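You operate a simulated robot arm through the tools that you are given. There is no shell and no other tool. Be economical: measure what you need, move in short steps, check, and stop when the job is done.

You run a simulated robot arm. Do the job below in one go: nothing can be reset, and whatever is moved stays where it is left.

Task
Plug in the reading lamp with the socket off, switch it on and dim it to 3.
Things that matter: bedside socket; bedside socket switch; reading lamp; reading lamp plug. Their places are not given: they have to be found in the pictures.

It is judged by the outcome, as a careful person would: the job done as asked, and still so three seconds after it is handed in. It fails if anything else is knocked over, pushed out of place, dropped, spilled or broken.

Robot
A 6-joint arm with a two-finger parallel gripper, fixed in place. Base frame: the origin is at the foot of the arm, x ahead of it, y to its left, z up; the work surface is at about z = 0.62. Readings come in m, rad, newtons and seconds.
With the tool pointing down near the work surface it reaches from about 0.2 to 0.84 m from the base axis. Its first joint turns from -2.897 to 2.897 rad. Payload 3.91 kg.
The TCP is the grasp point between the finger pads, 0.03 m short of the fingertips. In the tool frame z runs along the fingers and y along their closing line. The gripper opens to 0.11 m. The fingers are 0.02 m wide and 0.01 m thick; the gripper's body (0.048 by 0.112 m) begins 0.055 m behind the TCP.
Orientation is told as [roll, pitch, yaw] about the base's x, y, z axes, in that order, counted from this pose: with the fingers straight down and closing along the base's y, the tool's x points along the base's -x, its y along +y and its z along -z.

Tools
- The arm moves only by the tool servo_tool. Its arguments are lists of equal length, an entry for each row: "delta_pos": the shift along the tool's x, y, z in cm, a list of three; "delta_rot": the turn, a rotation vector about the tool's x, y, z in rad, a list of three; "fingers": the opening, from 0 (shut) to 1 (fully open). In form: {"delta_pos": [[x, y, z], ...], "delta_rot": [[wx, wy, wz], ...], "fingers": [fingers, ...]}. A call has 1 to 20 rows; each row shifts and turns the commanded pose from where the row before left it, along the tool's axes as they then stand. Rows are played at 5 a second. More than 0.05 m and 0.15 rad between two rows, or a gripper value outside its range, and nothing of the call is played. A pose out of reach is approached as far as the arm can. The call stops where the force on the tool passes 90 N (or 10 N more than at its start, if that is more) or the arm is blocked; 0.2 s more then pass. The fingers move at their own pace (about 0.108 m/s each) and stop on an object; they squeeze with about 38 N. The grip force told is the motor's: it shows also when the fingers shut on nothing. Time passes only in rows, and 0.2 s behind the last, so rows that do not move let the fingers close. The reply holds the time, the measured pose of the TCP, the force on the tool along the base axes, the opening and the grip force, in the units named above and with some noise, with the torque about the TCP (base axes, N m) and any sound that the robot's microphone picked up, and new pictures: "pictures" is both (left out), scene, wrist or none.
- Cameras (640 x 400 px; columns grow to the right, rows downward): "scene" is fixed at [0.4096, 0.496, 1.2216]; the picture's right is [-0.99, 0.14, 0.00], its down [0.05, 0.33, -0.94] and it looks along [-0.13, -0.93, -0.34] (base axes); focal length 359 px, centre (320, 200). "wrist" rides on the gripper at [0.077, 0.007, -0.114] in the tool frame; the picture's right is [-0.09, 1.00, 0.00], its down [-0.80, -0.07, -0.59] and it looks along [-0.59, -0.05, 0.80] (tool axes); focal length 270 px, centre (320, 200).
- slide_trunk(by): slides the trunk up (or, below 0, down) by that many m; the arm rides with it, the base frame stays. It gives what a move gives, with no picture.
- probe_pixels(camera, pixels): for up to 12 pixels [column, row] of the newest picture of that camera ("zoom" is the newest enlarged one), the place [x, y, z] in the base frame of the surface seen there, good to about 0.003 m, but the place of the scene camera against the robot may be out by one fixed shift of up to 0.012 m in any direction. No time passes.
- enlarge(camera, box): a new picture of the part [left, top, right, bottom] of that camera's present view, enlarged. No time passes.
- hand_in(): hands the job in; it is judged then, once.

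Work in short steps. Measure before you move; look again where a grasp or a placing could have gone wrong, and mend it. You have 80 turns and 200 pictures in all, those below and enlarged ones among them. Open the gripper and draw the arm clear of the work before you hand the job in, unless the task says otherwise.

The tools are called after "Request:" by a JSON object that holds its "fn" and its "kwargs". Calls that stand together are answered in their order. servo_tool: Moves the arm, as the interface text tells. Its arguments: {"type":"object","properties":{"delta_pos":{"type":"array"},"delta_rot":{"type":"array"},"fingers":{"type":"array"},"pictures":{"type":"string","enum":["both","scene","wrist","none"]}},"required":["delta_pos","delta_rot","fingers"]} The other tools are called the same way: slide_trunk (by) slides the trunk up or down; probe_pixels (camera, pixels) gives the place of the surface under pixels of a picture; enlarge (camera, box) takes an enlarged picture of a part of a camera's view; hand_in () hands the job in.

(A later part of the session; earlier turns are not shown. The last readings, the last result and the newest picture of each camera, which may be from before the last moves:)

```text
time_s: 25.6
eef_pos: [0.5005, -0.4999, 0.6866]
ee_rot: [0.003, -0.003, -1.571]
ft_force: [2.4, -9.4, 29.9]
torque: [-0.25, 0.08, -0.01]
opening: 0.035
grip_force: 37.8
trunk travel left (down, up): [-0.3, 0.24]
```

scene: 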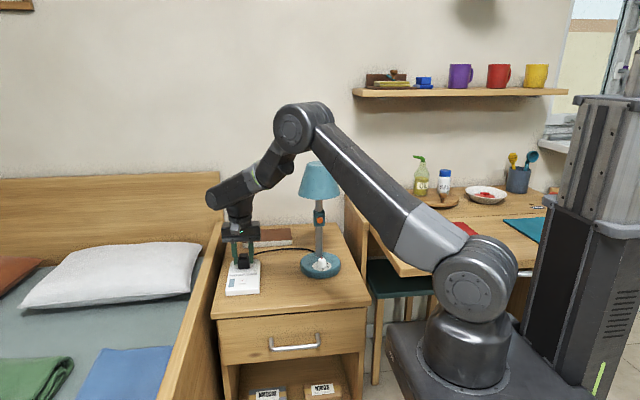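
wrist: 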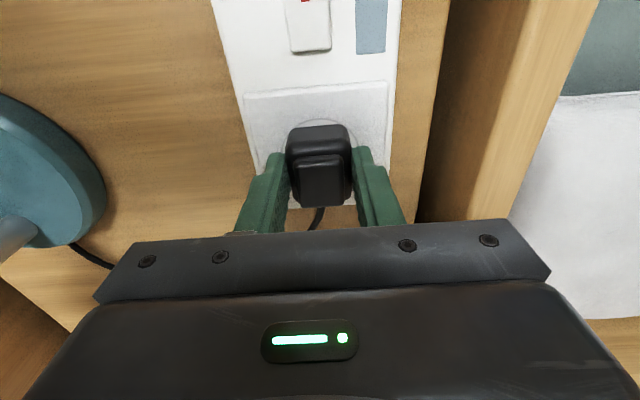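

Request:
{"fn": "enlarge", "kwargs": {"camera": "scene", "box": [216, 240, 272, 300]}}

Request:
{"fn": "enlarge", "kwargs": {"camera": "wrist", "box": [220, 70, 420, 220]}}

```text
6.67 times, centred on (244, 270) of scene
```

zoom: 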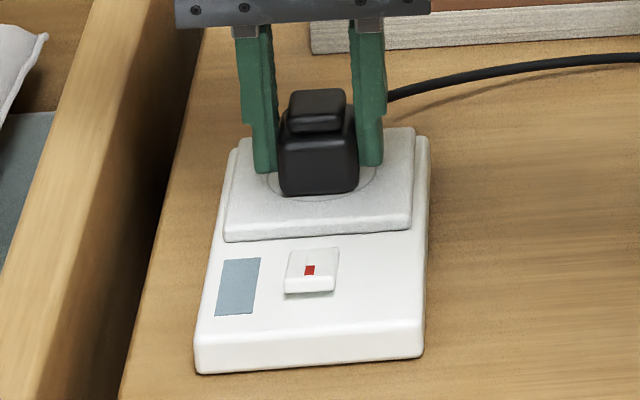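

```text
2.67 times, centred on (320, 145) of wrist
```

zoom: 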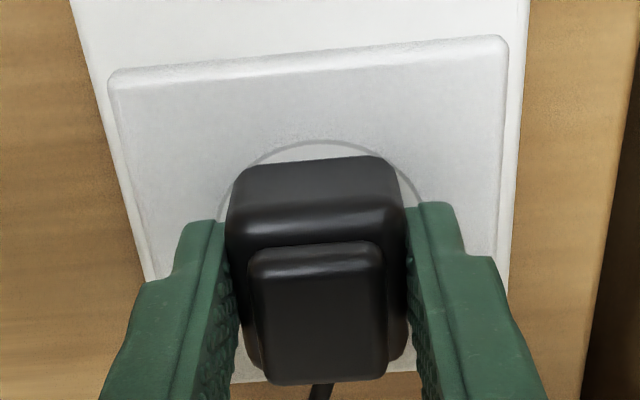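

The fingers slipped 4 mm down the plug while the plug stayed flush with the plate. I test whether it holds: relax, then a gentle sideways nudge, reading the force.

Request:
{"fn": "servo_tool", "kwargs": {"delta_pos": [[0, 0, -0.2], [0, 0, -0.1], [0, 0, 0]], "delta_rot": [[0, 0, 0], [0, 0, 0], [0, 0, 0]], "fingers": [0, 0, 0], "pictures": "none"}}

Request:
{"fn": "servo_tool", "kwargs": {"delta_pos": [[0, 0.15, -0.1], [0, 0, 0]], "delta_rot": [[0, 0, 0], [0, 0, 0]], "fingers": [0, 0], "pictures": "none"}}

```text
time_s: 26.4
eef_pos: [0.4993, -0.499, 0.685]
ee_rot: [-0.001, 0.002, -1.569]
ft_force: [-0.9, -4.0, 14.9]
torque: [-0.36, -0.04, -0.04]
opening: 0.035
grip_force: 38.2
trunk travel left (down, up): [-0.3, 0.24]
```

```text
time_s: 27.0
eef_pos: [0.5034, -0.4992, 0.6862]
ee_rot: [-0.003, 0.002, -1.572]
ft_force: [-1.0, 0.9, 4.1]
torque: [-0.07, 0.06, -0.05]
opening: 0.0349
grip_force: 38.5
trunk travel left (down, up): [-0.3, 0.24]
```

Request:
{"fn": "enlarge", "kwargs": {"camera": "scene", "box": [216, 240, 272, 300]}}

Request:
{"fn": "enlarge", "kwargs": {"camera": "wrist", "box": [220, 70, 420, 220]}}

```text
6.67 times, centred on (244, 270) of scene
```

zoom: 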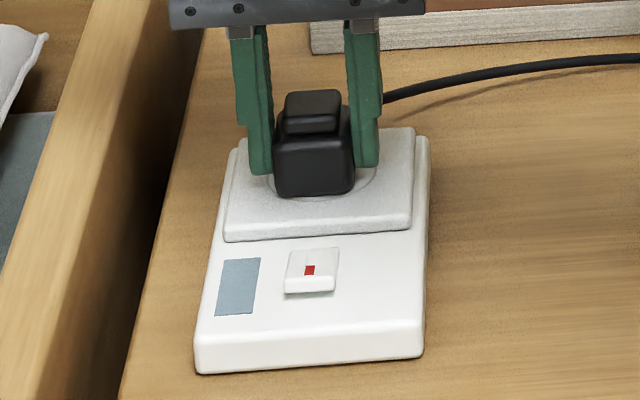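

```text
2.67 times, centred on (320, 145) of wrist
```

zoom: 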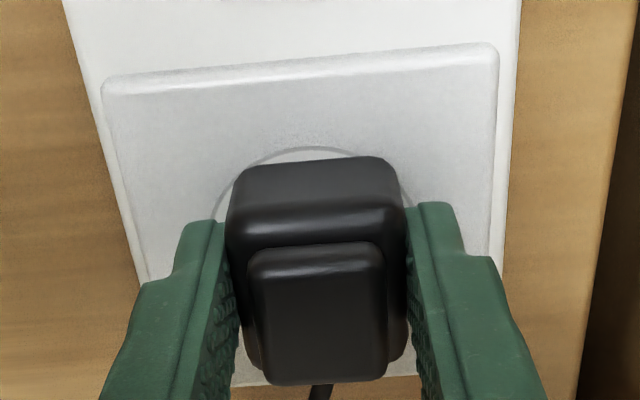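

The plug slid about 3 mm in x with little force, so it's not locked in yet. I probe its top and the plate for exact positions.

Request:
{"fn": "probe_pixels", "kwargs": {"camera": "wrist", "pixels": [[312, 185], [320, 185], [330, 185], [320, 200], [320, 172], [305, 160], [340, 158], [320, 127], [290, 110], [350, 108], [320, 80], [265, 105]]}}

Request:
{"fn": "enlarge", "kwargs": {"camera": "scene", "box": [232, 248, 260, 276]}}

```text
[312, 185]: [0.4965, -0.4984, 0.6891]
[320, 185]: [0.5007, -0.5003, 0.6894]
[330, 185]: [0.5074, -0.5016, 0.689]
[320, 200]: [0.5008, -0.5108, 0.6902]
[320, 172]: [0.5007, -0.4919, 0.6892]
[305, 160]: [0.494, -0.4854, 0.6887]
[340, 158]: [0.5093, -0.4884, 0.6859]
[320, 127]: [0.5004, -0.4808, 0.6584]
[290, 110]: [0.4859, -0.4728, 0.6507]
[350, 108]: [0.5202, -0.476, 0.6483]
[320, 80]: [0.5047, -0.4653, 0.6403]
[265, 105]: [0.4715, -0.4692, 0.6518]
```

```text
14.29 times, centred on (246, 262) of scene
```

zoom: 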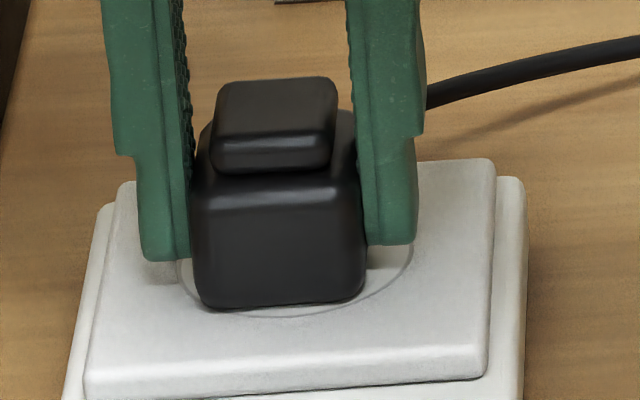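

The plug sits flush (top 0.689–0.690) but about 1.5 mm too far in +x. I nudge it back while held, then release, rise, and look at its seating.

Request:
{"fn": "servo_tool", "kwargs": {"delta_pos": [[0, -0.2, 0], [0, 0, 0], [0, 0, 0], [0, 0, 0], [0, 0, -2], [0, 0, -3], [0, 0, -2], [0, 0, 0]], "delta_rot": [[0, 0, 0], [0, 0, 0], [0, 0, 0], [0, 0, 0], [0, 0, 0], [0, 0, 0], [0, 0, 0], [0, 0, 0]], "fingers": [0, 0, 0.6, 0.6, 0.6, 0.6, 0.6, 0.6]}}

Request:
{"fn": "enlarge", "kwargs": {"camera": "scene", "box": [232, 248, 260, 276]}}

Request:
{"fn": "enlarge", "kwargs": {"camera": "wrist", "box": [250, 50, 390, 150]}}

```text
time_s: 28.8
eef_pos: [0.499, -0.4997, 0.7579]
ee_rot: [0.001, 0.0, -1.569]
ft_force: [-0.2, 0.2, 0.1]
torque: [0.03, -0.02, -0.01]
opening: 0.0661
grip_force: 0.1
trunk travel left (down, up): [-0.3, 0.24]
```

scene: 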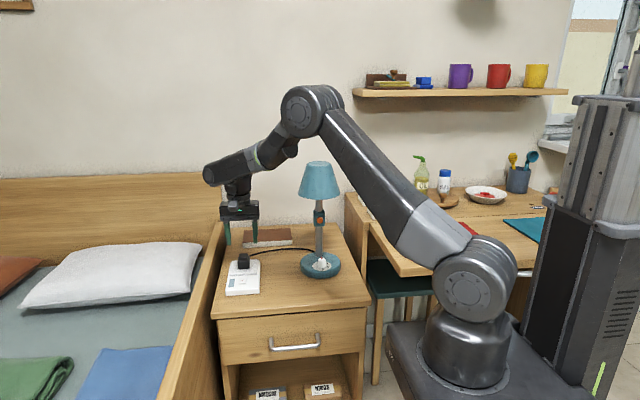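
wrist: 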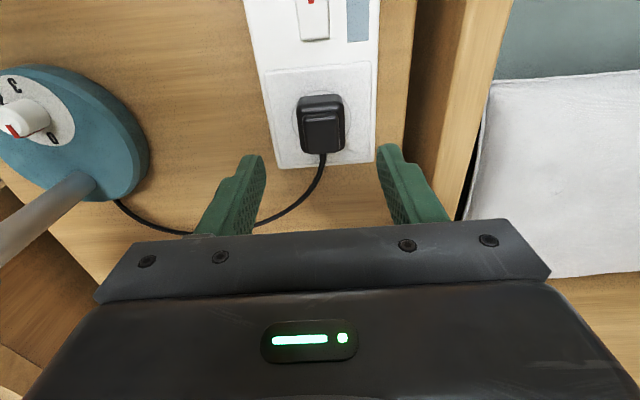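

```text
14.29 times, centred on (246, 262) of scene
```

zoom: 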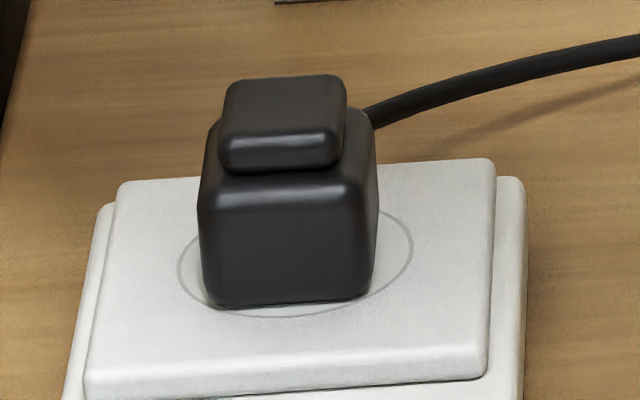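

```text
4.00 times, centred on (320, 100) of wrist
```

zoom: 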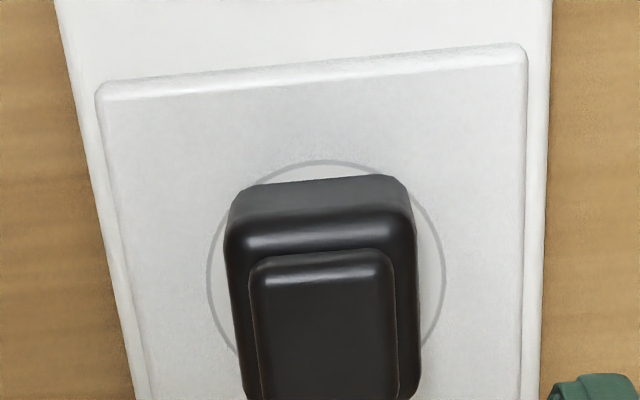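

The released plug sits flush and, by both views, centred on the circle. I close the fingers and press on its back block to seat it firmly.

Request:
{"fn": "servo_tool", "kwargs": {"delta_pos": [[-0.3, 0.15, 0], [0, 0, 0], [0, 0, 2], [0, 0, 1.4], [0, 0, 0.3], [0, 0, 0.3], [0, 0, 0.3], [0, 0, 0.3], [0, 0, 0]], "delta_rot": [[0, 0, 0], [0, 0, 0], [0, 0, 0], [0, 0, 0], [0, 0, 0], [0, 0, 0], [0, 0, 0], [0, 0, 0], [0, 0, 0]], "fingers": [0, 0, 0, 0, 0, 0, 0, 0, 0]}}

Request:
{"fn": "enlarge", "kwargs": {"camera": "scene", "box": [232, 248, 260, 276]}}

```text
time_s: 30.8
eef_pos: [0.5013, -0.5023, 0.7178]
ee_rot: [0.008, -0.01, -1.569]
ft_force: [1.3, -1.1, 52.0]
torque: [0.12, 0.01, 0.01]
opening: 0.0
grip_force: 37.7
trunk travel left (down, up): [-0.3, 0.24]
```

scene: 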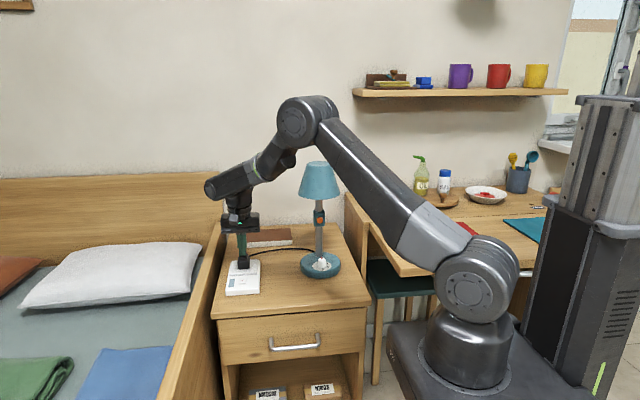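
wrist: 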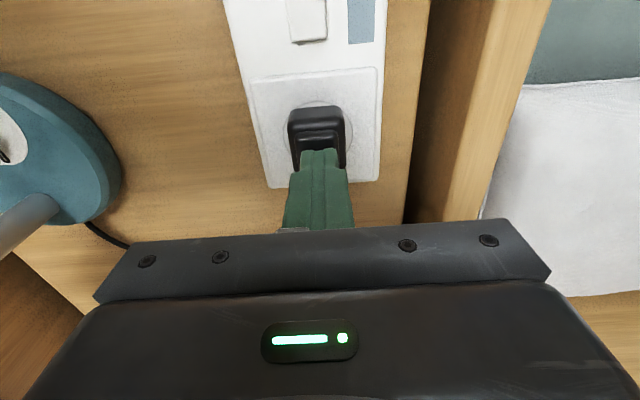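

```text
14.29 times, centred on (246, 262) of scene
```

zoom: 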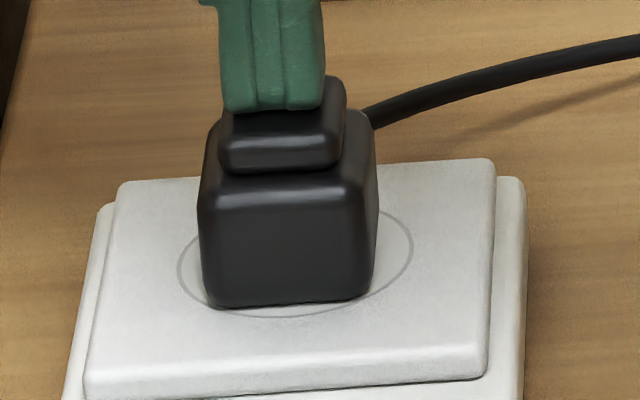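

Pressed with 52 N, the plug is flush (top 0.688). Next, I rise and go to the rocker's red (+y) end at about (0.499,-0.414) and hover just above.

Request:
{"fn": "servo_tool", "kwargs": {"delta_pos": [[0, 0, -2], [0, 0, -3], [3, -0.2, 0], [3, 0, 0], [2.8, 0, 0], [0, 0, 4], [0, 0, 2.6], [0, 0, 0]], "delta_rot": [[0, 0, 0], [0, 0, 0], [0, 0, 0], [0, 0, 0], [0, 0, 0], [0, 0, 0], [0, 0, 0], [0, 0, 0]], "fingers": [0, 0, 0, 0, 0, 0, 0, 0]}}

Request:
{"fn": "enlarge", "kwargs": {"camera": "wrist", "box": [250, 80, 390, 220]}}

Request:
{"fn": "enlarge", "kwargs": {"camera": "scene", "box": [222, 250, 266, 300]}}

```text
time_s: 32.6
eef_pos: [0.4995, -0.416, 0.6939]
ee_rot: [-0.002, 0.001, -1.57]
ft_force: [-0.4, 0.6, 0.3]
torque: [-0.01, -0.02, -0.05]
opening: 0.0
grip_force: 38.2
trunk travel left (down, up): [-0.3, 0.24]
```

scene: 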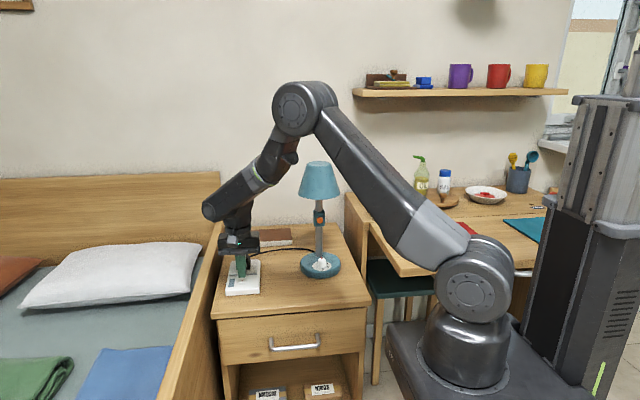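
wrist: 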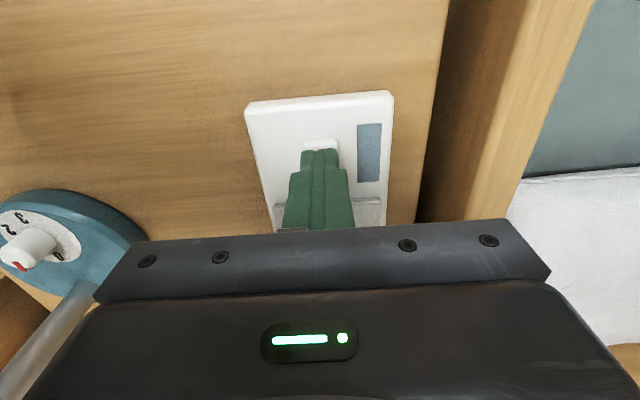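

```text
2.86 times, centred on (320, 150) of wrist
```

zoom: 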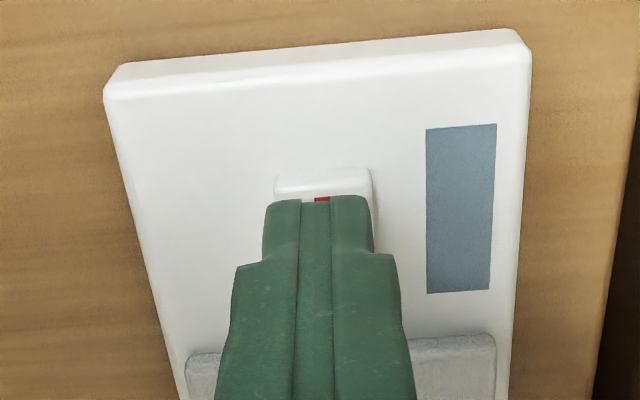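

```text
8.00 times, centred on (244, 275) of scene
```

zoom: 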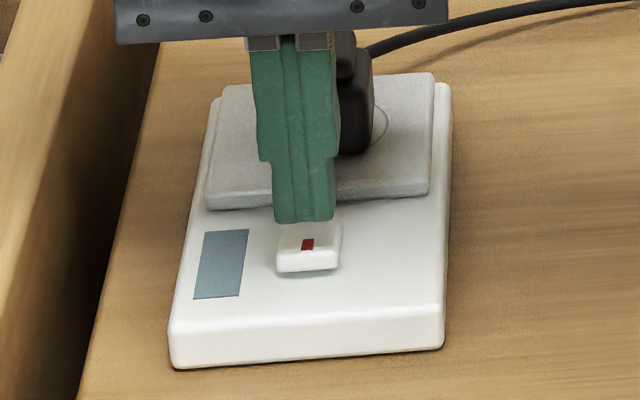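

Fingers are over the rocker; the red end is still raised. I shift 3 mm toward +y and press the red end in, then back off.

Request:
{"fn": "servo_tool", "kwargs": {"delta_pos": [[0.3, 0, 0.6], [0, 0, 0.4], [0, 0, 0.3], [0, 0, 0.2], [0, 0, 0.2], [0, 0, -1.5], [0, 0, -3], [3, 0, -3], [0, 0, 0]], "delta_rot": [[0, 0, 0], [0, 0, 0], [0, 0, 0], [0, 0, 0], [0, 0, 0], [0, 0, 0], [0, 0, 0], [0, 0, 0], [0, 0, 0]], "fingers": [0, 0, 0, 0, 0, 0, 0, 0, 0]}}

Request:
{"fn": "enlarge", "kwargs": {"camera": "scene", "box": [222, 250, 266, 300]}}

Request:
{"fn": "enlarge", "kwargs": {"camera": "scene", "box": [280, 150, 360, 290]}}

```text
time_s: 34.6
eef_pos: [0.4995, -0.3808, 0.753]
ee_rot: [0.0, -0.001, -1.571]
ft_force: [0.2, -0.6, -0.4]
torque: [0.01, -0.02, 0.02]
opening: 0.0
grip_force: 38.0
trunk travel left (down, up): [-0.3, 0.24]
```

scene: 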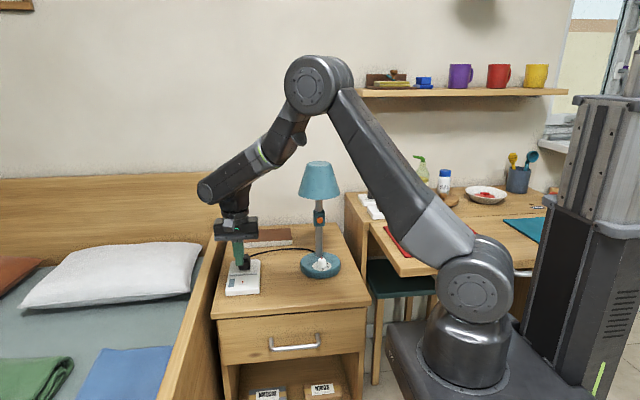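
wrist: 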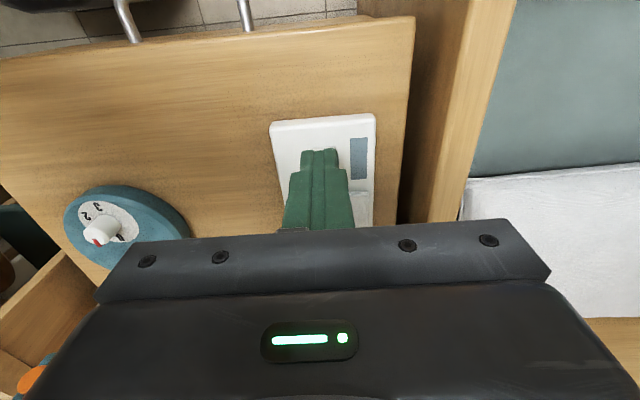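

```text
8.00 times, centred on (244, 275) of scene
```

zoom: 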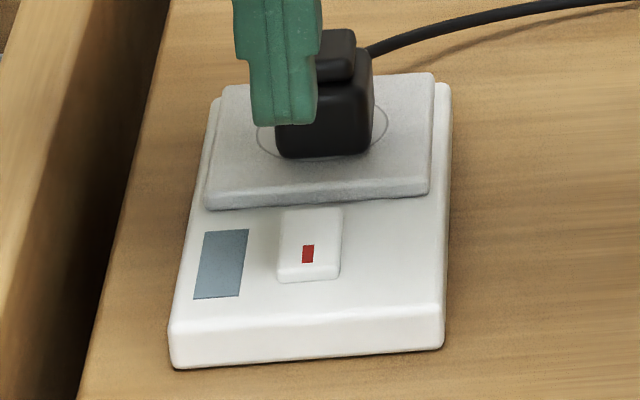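

```text
2.86 times, centred on (320, 220) of scene
```

zoom: 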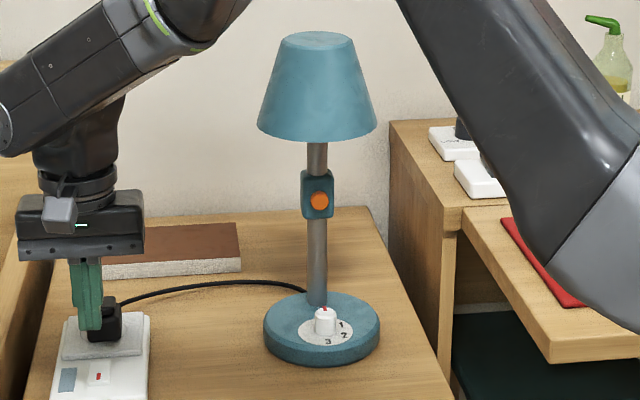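

The red end is down again: socket on. The lamp isn't lit yet; it also has an orange button on its stem at about scene (320,220), and the knob is still at 0. I move in front of the lamp with open fingers to measure the knob and button.

Request:
{"fn": "servo_tool", "kwargs": {"delta_pos": [[0, 0, -4], [0, -4.8, -1], [0, -4.8, 0], [0, -4.8, 0], [0, -4.8, 0], [0, -4.6, 0], [-1, 0, 0], [0, 0, 0]], "delta_rot": [[0, 0, 0], [0, 0, 0], [0, 0, 0], [0, 0, 0], [0, 0, 0], [0, 0, 0], [0, 0, 0], [0, 0, 0]], "fingers": [0, 0, 1, 1, 1, 1, 1, 1]}}

Request:
{"fn": "enlarge", "kwargs": {"camera": "wrist", "box": [220, 90, 420, 240]}}

Request:
{"fn": "enlarge", "kwargs": {"camera": "scene", "box": [290, 195, 350, 285]}}

```text
time_s: 36.4
eef_pos: [0.2607, -0.394, 0.8028]
ee_rot: [0.0, 0.001, -1.572]
ft_force: [0.9, 0.1, -0.7]
torque: [0.02, -0.02, 0.02]
opening: 0.11
grip_force: 0.1
trunk travel left (down, up): [-0.3, 0.24]
```

scene: 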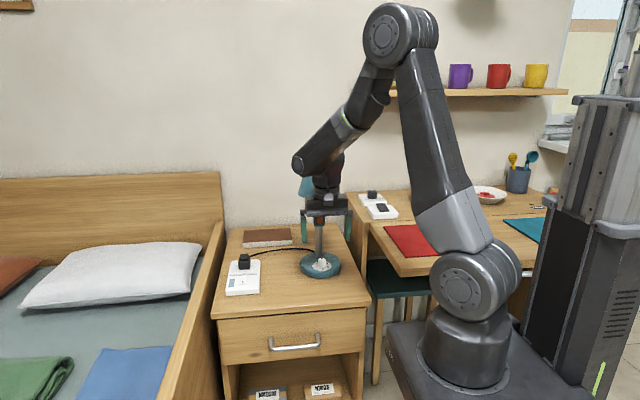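
wrist: 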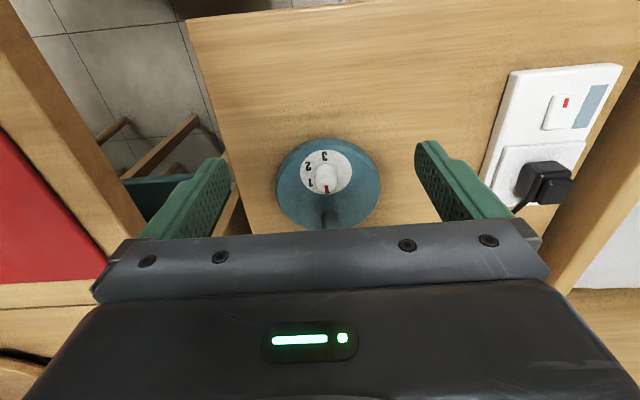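

```text
2.67 times, centred on (320, 165) of wrist
```

zoom: 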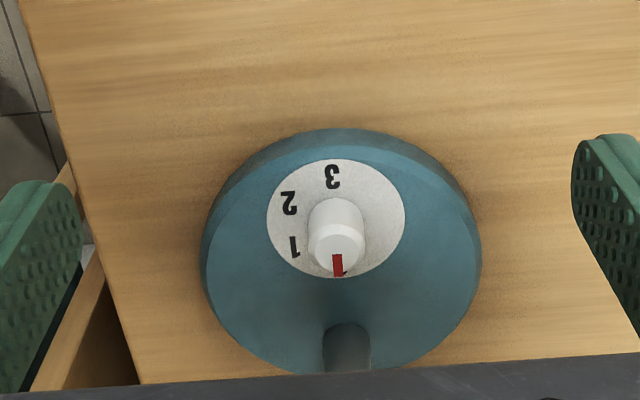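

```text
4.44 times, centred on (320, 240) of scene
```

zoom: 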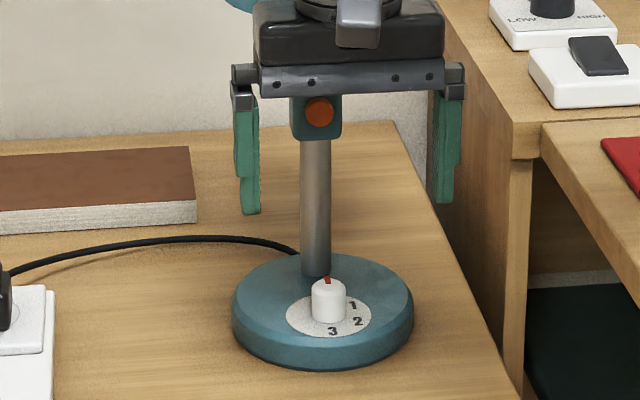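

The dial shows 0 at -y, 1, 2 going round by -x, 3 at +y (60° steps clockwise from above); the knob axis is about (0.261,-0.4765). I probe knob, button and shade for heights.

Request:
{"fn": "probe_pixels", "kwargs": {"camera": "wrist", "pixels": [[325, 181], [326, 185], [326, 189], [340, 172], [312, 172], [326, 155], [345, 190], [330, 215]]}}

Request:
{"fn": "probe_pixels", "kwargs": {"camera": "scene", "pixels": [[319.8, 220.2], [319.8, 217], [315, 225], [325, 225], [319.5, 240], [322, 261], [305, 186]]}}

```text
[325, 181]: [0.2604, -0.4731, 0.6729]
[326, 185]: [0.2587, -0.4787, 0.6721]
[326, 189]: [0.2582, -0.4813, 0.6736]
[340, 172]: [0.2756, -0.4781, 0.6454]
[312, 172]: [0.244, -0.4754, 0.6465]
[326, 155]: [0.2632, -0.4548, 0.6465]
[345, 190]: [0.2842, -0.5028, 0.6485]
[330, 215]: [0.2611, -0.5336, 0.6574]
```

```text
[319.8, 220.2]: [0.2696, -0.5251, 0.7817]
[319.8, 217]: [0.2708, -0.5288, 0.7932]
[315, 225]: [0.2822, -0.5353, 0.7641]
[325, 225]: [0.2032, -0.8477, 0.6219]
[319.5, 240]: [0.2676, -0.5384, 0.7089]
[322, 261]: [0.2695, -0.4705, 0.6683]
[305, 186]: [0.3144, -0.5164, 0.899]
```

Knob top is at (0.260,-0.4765,0.672); the shade overhangs to about y=-0.485 above z 0.87, so I must lean the tool toward +y. I turn it 45° and lean 0.45 rad where I am, fingers half open.

Request:
{"fn": "servo_tool", "kwargs": {"delta_pos": [[0, 0, 0], [0, 0, 0], [0, 0, 0], [0, 0, 0], [0, 0, 0], [0, 0, 0], [0, 0, 0], [0, 0, 0], [0, 0, 0], [0, 0, 0]], "delta_rot": [[0, -0.15, 0], [0, -0.15, 0], [0, -0.15, 0], [0.0569, 0, -0.1178], [0.0569, 0, -0.1178], [0.0569, 0, -0.1178], [0.0569, 0, -0.1178], [0.0569, 0, -0.1178], [0.0569, 0, -0.1178], [0, 0, 0]], "fingers": [0.5, 0.5, 0.5, 0.5, 0.5, 0.5, 0.5, 0.5, 0.5, 0.5]}}

```text
time_s: 38.6
eef_pos: [0.2605, -0.3914, 0.8024]
ee_rot: [-0.605, -0.229, -0.856]
ft_force: [-0.7, 0.0, 0.9]
torque: [-0.02, 0.0, 0.04]
opening: 0.055
grip_force: 0.1
trunk travel left (down, up): [-0.3, 0.24]
```

scene: 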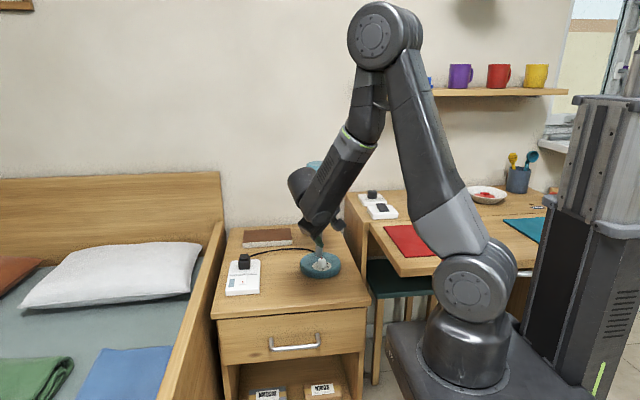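
wrist: 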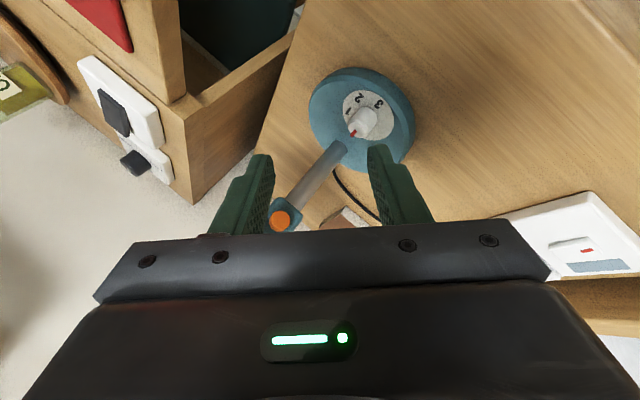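

The x sign of my turn was wrong (tool z came out (-0.31,-0.51,-0.80)). I undo those six rows and redo them with the right sign.

Request:
{"fn": "servo_tool", "kwargs": {"delta_pos": [[0, 0, 0], [0, 0, 0], [0, 0, 0], [0, 0, 0], [0, 0, 0], [0, 0, 0], [0, 0, 0], [0, 0, 0], [0, 0, 0], [0, 0, 0], [0, 0, 0], [0, 0, 0], [0, 0, 0]], "delta_rot": [[-0.0569, 0, 0.1178], [-0.0569, 0, 0.1178], [-0.0569, 0, 0.1178], [-0.0569, 0, 0.1178], [-0.0569, 0, 0.1178], [-0.0569, 0, 0.1178], [-0.0569, 0, -0.1178], [-0.0569, 0, -0.1178], [-0.0569, 0, -0.1178], [-0.0569, 0, -0.1178], [-0.0569, 0, -0.1178], [-0.0569, 0, -0.1178], [0, 0, 0]], "fingers": [0.5, 0.5, 0.5, 0.5, 0.5, 0.5, 0.5, 0.5, 0.5, 0.5, 0.5, 0.5, 0.5]}}

```text
time_s: 41.4
eef_pos: [0.2609, -0.3919, 0.8027]
ee_rot: [-0.001, -0.449, -0.784]
ft_force: [0.4, -0.8, -0.9]
torque: [-0.01, -0.01, 0.01]
opening: 0.055
grip_force: 0.1
trunk travel left (down, up): [-0.3, 0.24]
```

scene: 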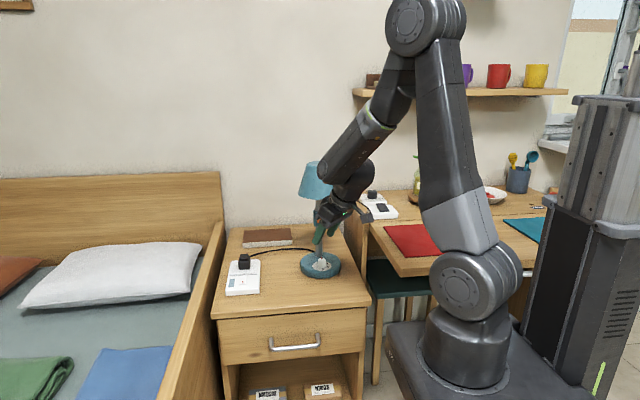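
wrist: 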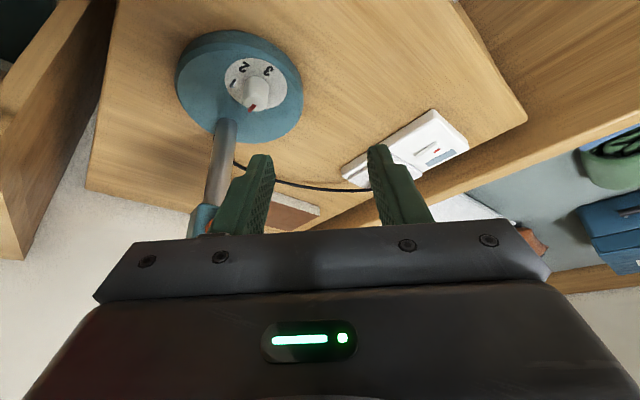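

Orientation is now right (pitch -0.449, yaw -0.784). I move to the pre-grasp point 8 cm back along the tool axis from the knob.

Request:
{"fn": "servo_tool", "kwargs": {"delta_pos": [[0.4, -3, 1], [0.47, -3.04, 2], [0, 0, 2], [0, 0, 2.5], [0, 0, 0]], "delta_rot": [[0, 0, 0], [0, 0, 0], [0, 0, 0], [0, 0, 0], [0, 0, 0]], "fingers": [0.5, 0.5, 0.5, 0.5, 0.5]}}

Request:
{"fn": "enlarge", "kwargs": {"camera": "wrist", "box": [200, 60, 440, 240]}}

Request:
{"fn": "enlarge", "kwargs": {"camera": "scene", "box": [280, 150, 390, 285]}}

```text
time_s: 42.6
eef_pos: [0.2349, -0.4527, 0.7302]
ee_rot: [-0.001, -0.45, -0.785]
ft_force: [0.1, -0.1, -0.1]
torque: [-0.01, 0.06, -0.01]
opening: 0.0551
grip_force: 0.1
trunk travel left (down, up): [-0.3, 0.24]
```

scene: 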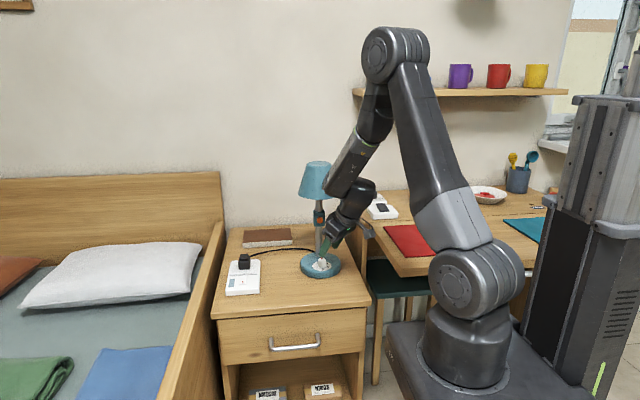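
wrist: 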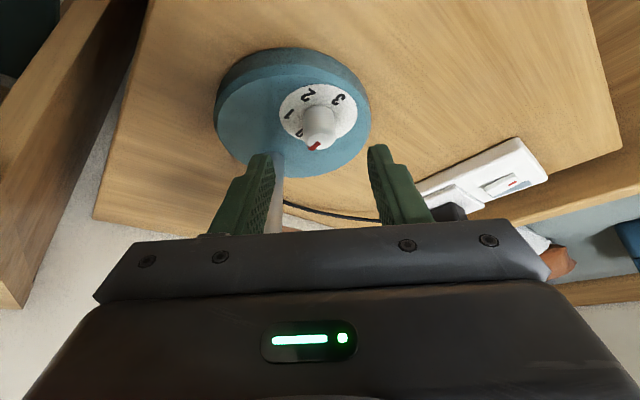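

```text
2.22 times, centred on (320, 150) of wrist
```

zoom: 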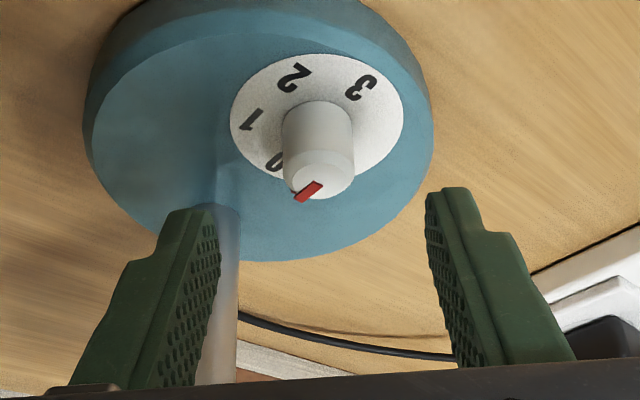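

```text
2.96 times, centred on (335, 218) of scene
```

zoom: 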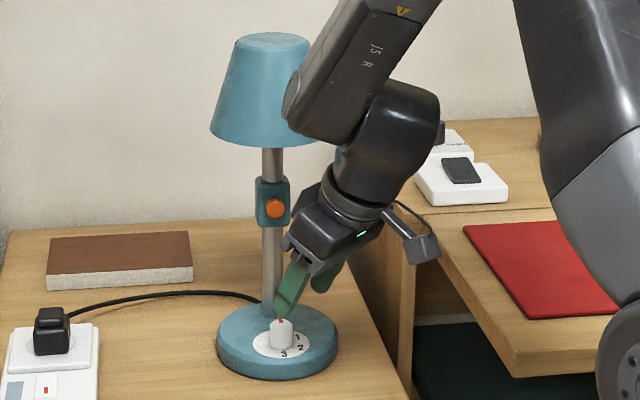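

The forearm's J5 link looks near the shade in the scene view (around (325,189)); I probe depths of link and shade there before going in.

Request:
{"fn": "probe_pixels", "kwargs": {"camera": "scene", "pixels": [[326, 186], [330, 180], [335, 172], [328, 191], [322, 190], [322, 175], [318, 195], [310, 190], [343, 190], [340, 215], [332, 225]]}}

```text
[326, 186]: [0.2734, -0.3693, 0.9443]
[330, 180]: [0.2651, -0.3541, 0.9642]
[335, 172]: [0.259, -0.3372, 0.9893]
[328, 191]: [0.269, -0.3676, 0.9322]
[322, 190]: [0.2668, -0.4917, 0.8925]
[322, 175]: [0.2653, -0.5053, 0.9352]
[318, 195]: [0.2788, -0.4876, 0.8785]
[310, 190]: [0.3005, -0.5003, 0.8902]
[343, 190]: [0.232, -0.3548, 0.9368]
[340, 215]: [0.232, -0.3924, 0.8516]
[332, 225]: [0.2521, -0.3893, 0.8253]
```

Link back and shade would have only about 1–3 cm of room, so I lean 0.2 rad more first and re-centre the pre-grasp point.

Request:
{"fn": "servo_tool", "kwargs": {"delta_pos": [[0, 0, 0], [0, 0, 0], [1.5, 0.1, 0.2], [0, 0, 0]], "delta_rot": [[0, -0.1, 0], [0, -0.1, 0], [0, 0, 0], [0, 0, 0]], "fingers": [0.5, 0.5, 0.5, 0.5]}}

Request:
{"fn": "enlarge", "kwargs": {"camera": "wrist", "box": [200, 60, 440, 240]}}

```text
time_s: 43.6
eef_pos: [0.2289, -0.4445, 0.7204]
ee_rot: [0.0, -0.651, -0.785]
ft_force: [0.0, -1.0, 0.5]
torque: [-0.01, 0.0, -0.01]
opening: 0.055
grip_force: 0.1
trunk travel left (down, up): [-0.3, 0.24]
```

scene: 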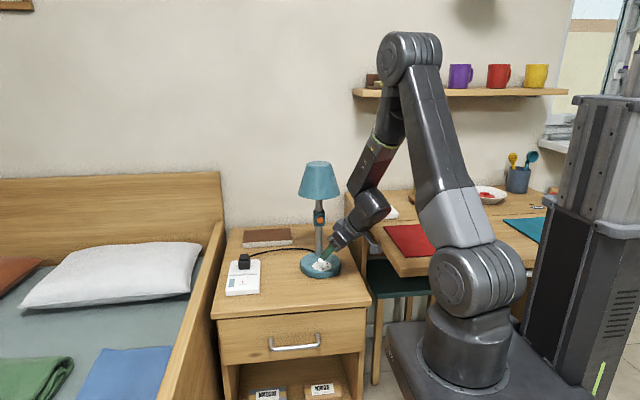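
wrist: 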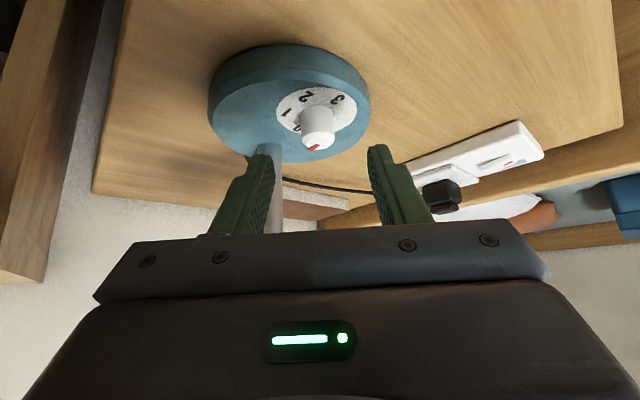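

```text
2.22 times, centred on (320, 150) of wrist
```

zoom: 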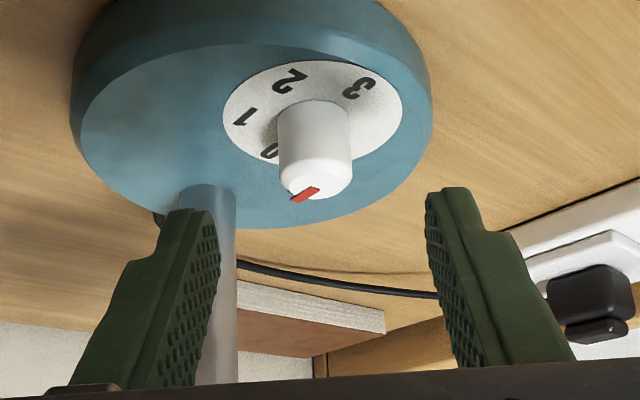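

Clear of the shade now, knob centred at wrist (318,135). I advance 4.8 cm along the tool axis and look before closing.

Request:
{"fn": "servo_tool", "kwargs": {"delta_pos": [[0, 0, 2], [0, 0, 1.6], [0, 0, 1.2], [0, 0, 0]], "delta_rot": [[0, 0, 0], [0, 0, 0], [0, 0, 0], [0, 0, 0]], "fingers": [0.5, 0.5, 0.5, 0.5]}}

Request:
{"fn": "enlarge", "kwargs": {"camera": "wrist", "box": [200, 60, 440, 240]}}

Request:
{"fn": "enlarge", "kwargs": {"camera": "scene", "box": [290, 230, 360, 290]}}

```text
time_s: 44.6
eef_pos: [0.249, -0.4648, 0.6818]
ee_rot: [0.001, -0.648, -0.786]
ft_force: [0.1, 0.0, -0.7]
torque: [0.03, -0.05, -0.01]
opening: 0.0548
grip_force: 0.1
trunk travel left (down, up): [-0.3, 0.24]
```

scene: 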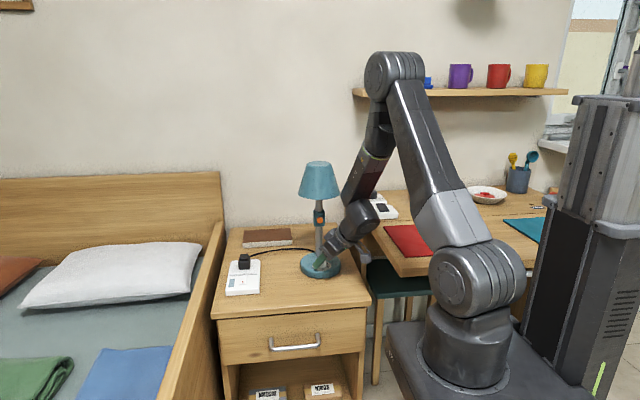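
wrist: 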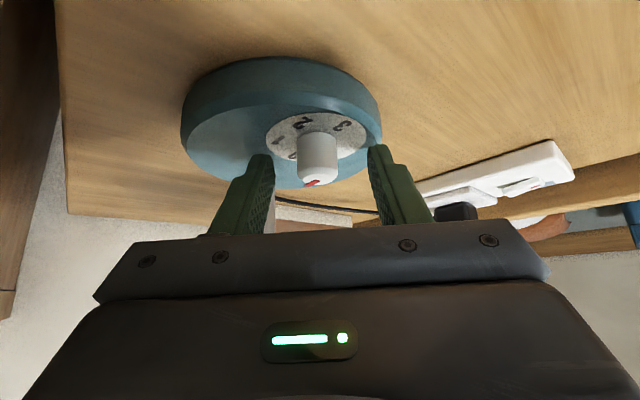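

```text
2.22 times, centred on (320, 150) of wrist
```

zoom: 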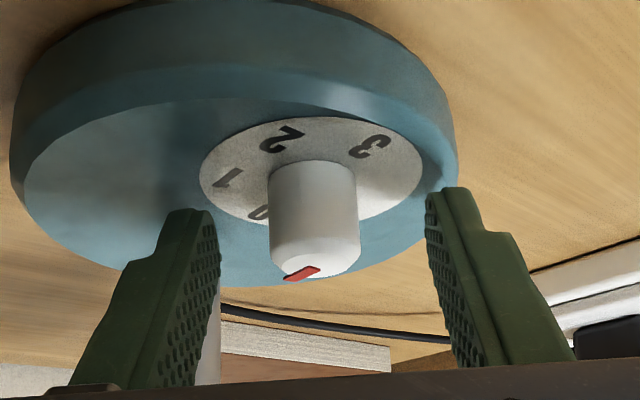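

```text
6.67 times, centred on (325, 260) of scene
```

zoom: 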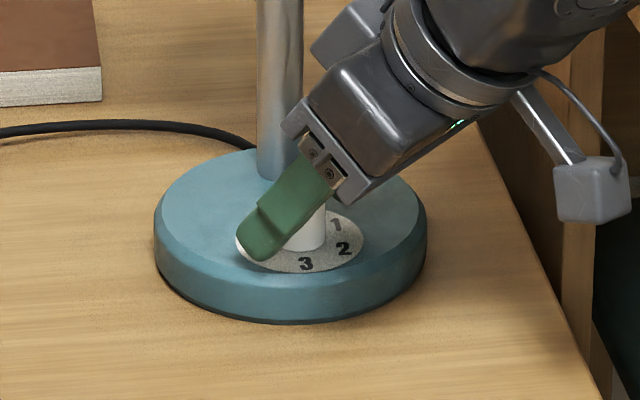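

The knob stands centred between the pads (offset under 1 mm). I close on it.

Request:
{"fn": "servo_tool", "kwargs": {"delta_pos": [[0, 0, 0], [0, 0, 0], [0, 0, 0]], "delta_rot": [[0, 0, 0], [0, 0, 0], [0, 0, 0]], "fingers": [0.3, 0, 0]}}

Request:
{"fn": "enlarge", "kwargs": {"camera": "wrist", "box": [200, 60, 440, 240]}}

```text
time_s: 45.4
eef_pos: [0.2488, -0.4659, 0.6824]
ee_rot: [0.0, -0.65, -0.784]
ft_force: [-0.5, -1.4, 0.5]
torque: [-0.19, -0.13, -0.02]
opening: 0.0227
grip_force: 38.3
trunk travel left (down, up): [-0.3, 0.24]
```

scene: 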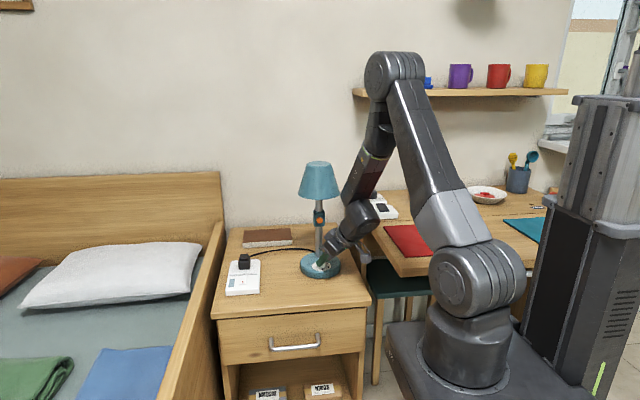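
wrist: 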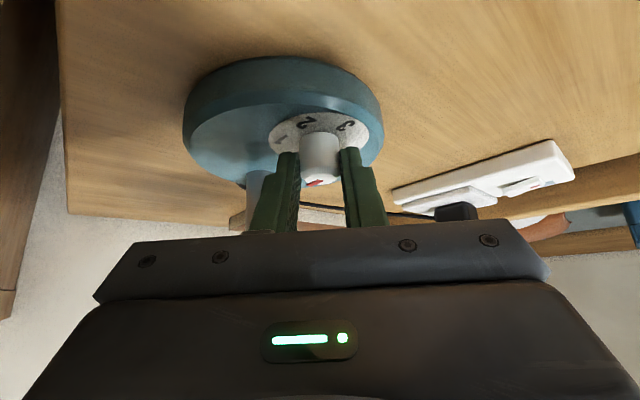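

```text
2.22 times, centred on (320, 150) of wrist
```

zoom: 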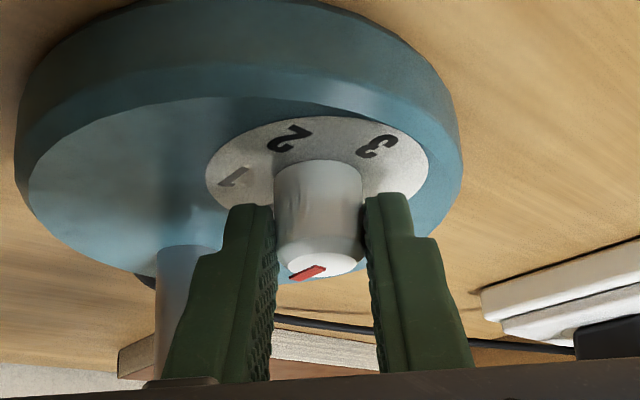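

Gripped at 22.7 mm. I turn clockwise about the knob's vertical axis, 45° first, and check that the knob turns rather than the lamp.

Request:
{"fn": "servo_tool", "kwargs": {"delta_pos": [[0, 0.214, 0], [0, 0.214, 0], [0, 0.214, 0], [0, 0.214, 0], [0, 0.214, 0], [0, 0.214, 0], [0, 0, 0]], "delta_rot": [[0.0792, 0, 0.1042], [0.0792, 0, 0.1042], [0.0792, 0, 0.1042], [0.0792, 0, 0.1042], [0.0792, 0, 0.1042], [0.0792, 0, 0.1042], [0, 0, 0]], "fingers": [0, 0, 0, 0, 0, 0, 0]}}

Request:
{"fn": "enlarge", "kwargs": {"camera": "wrist", "box": [200, 60, 440, 240]}}

Request:
{"fn": "enlarge", "kwargs": {"camera": "scene", "box": [290, 230, 360, 290]}}

```text
time_s: 47.0
eef_pos: [0.2179, -0.4654, 0.6817]
ee_rot: [0.019, -0.649, -1.311]
ft_force: [0.2, -4.1, 26.9]
torque: [-0.06, 0.21, -0.04]
opening: 0.0229
grip_force: 38.5
out of reach, approached as far as the arm can: row 4, 5, 6
trunk travel left (down, up): [-0.3, 0.24]
```

scene: 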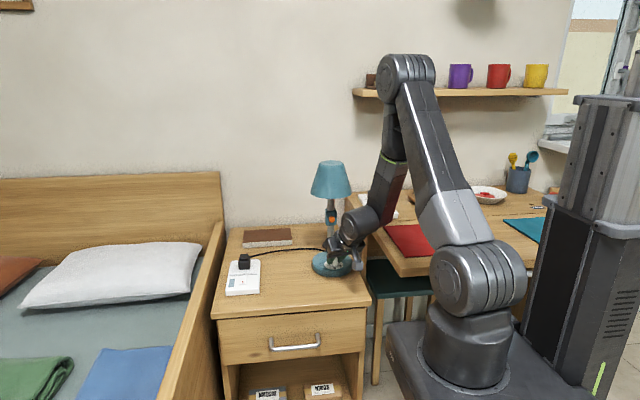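
wrist: 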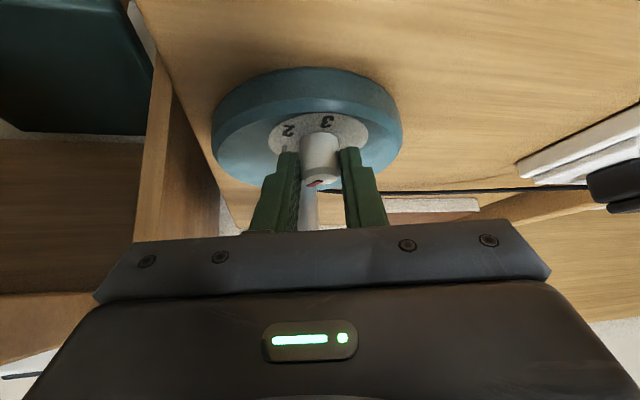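

```text
2.22 times, centred on (320, 150) of wrist
```

zoom: 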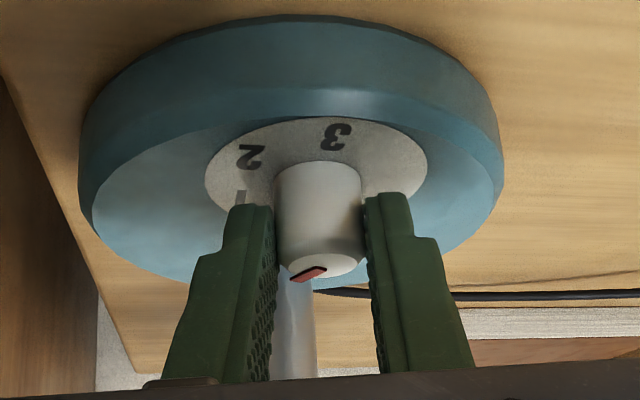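

```text
6.67 times, centred on (325, 260) of scene
```

zoom: 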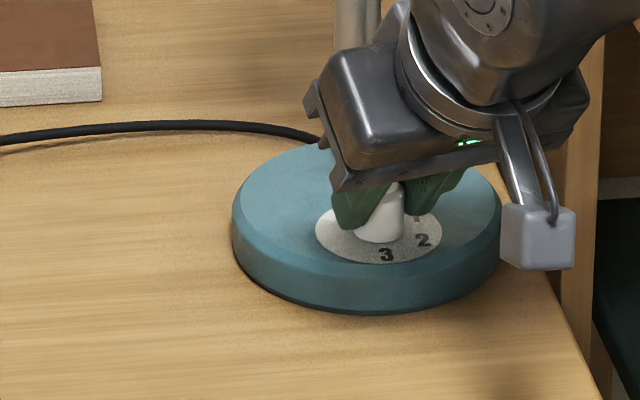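

The arm ran out of reach and dragged the lamp about 3–4 cm in -x while turning the knob some 30°. It stands upright; I play the rows backwards to bring it back to where it was, then I'll raise the trunk for better reach.

Request:
{"fn": "servo_tool", "kwargs": {"delta_pos": [[-0.022, -0.214, 0.017], [-0.022, -0.214, 0.017], [-0.022, -0.214, 0.017], [-0.022, -0.214, 0.017], [-0.022, -0.214, 0.017], [-0.022, -0.214, 0.017], [0, 0, 0], [0, 0, 0]], "delta_rot": [[-0.0792, 0, -0.1042], [-0.0792, 0, -0.1042], [-0.0792, 0, -0.1042], [-0.0792, 0, -0.1042], [-0.0792, 0, -0.1042], [-0.0792, 0, -0.1042], [0, 0, 0], [0, 0, 0]], "fingers": [0, 0, 0, 0, 0, 0, 0, 0]}}

Request:
{"fn": "enlarge", "kwargs": {"camera": "wrist", "box": [200, 60, 440, 240]}}

Request:
{"fn": "enlarge", "kwargs": {"camera": "scene", "box": [290, 230, 360, 290]}}

```text
time_s: 48.4
eef_pos: [0.2241, -0.4611, 0.6788]
ee_rot: [0.079, -0.665, -0.636]
ft_force: [82.1, 32.7, 16.4]
torque: [-0.74, 4.29, -10.36]
opening: 0.0233
grip_force: 38.5
trunk travel left (down, up): [-0.3, 0.24]
stopped in row 6: the force on the tool passed its limit at 134 N (the readings are from after the stop); the commanded pose is now the measured one
```

scene: 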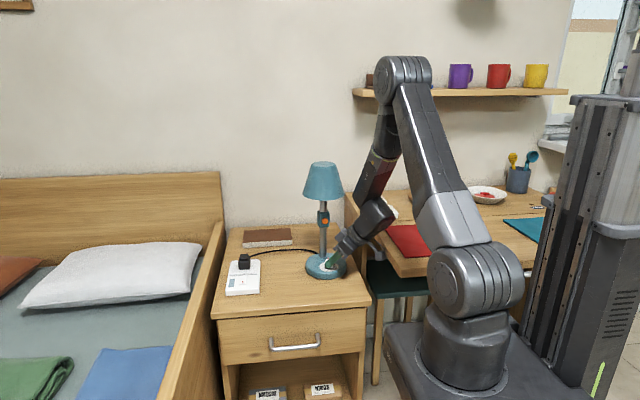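
wrist: 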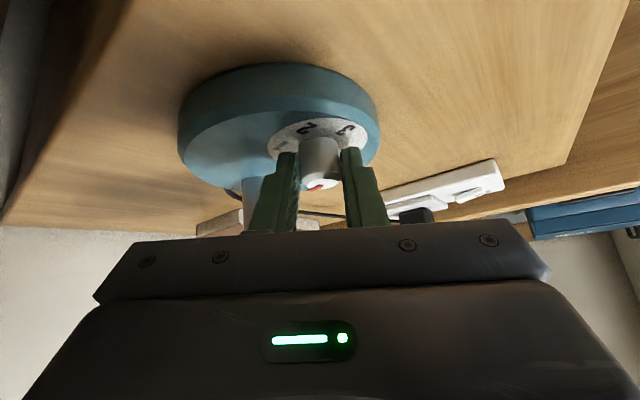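

```text
2.22 times, centred on (320, 150) of wrist
```

zoom: 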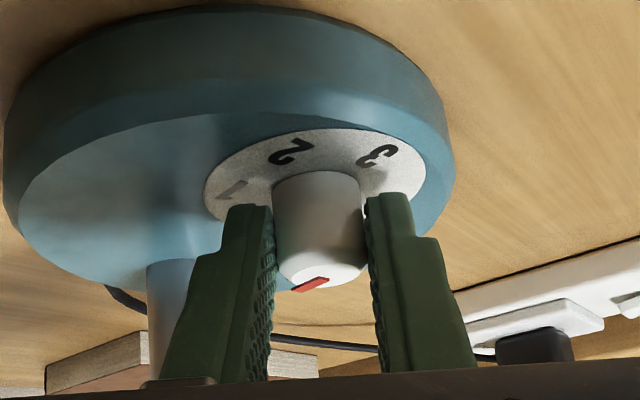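

```text
6.67 times, centred on (325, 260) of scene
```

zoom: 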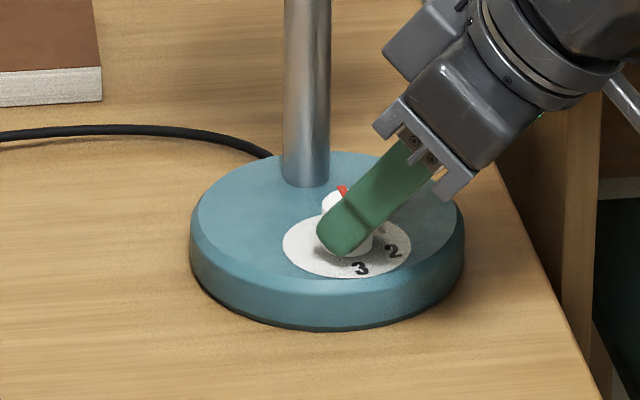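

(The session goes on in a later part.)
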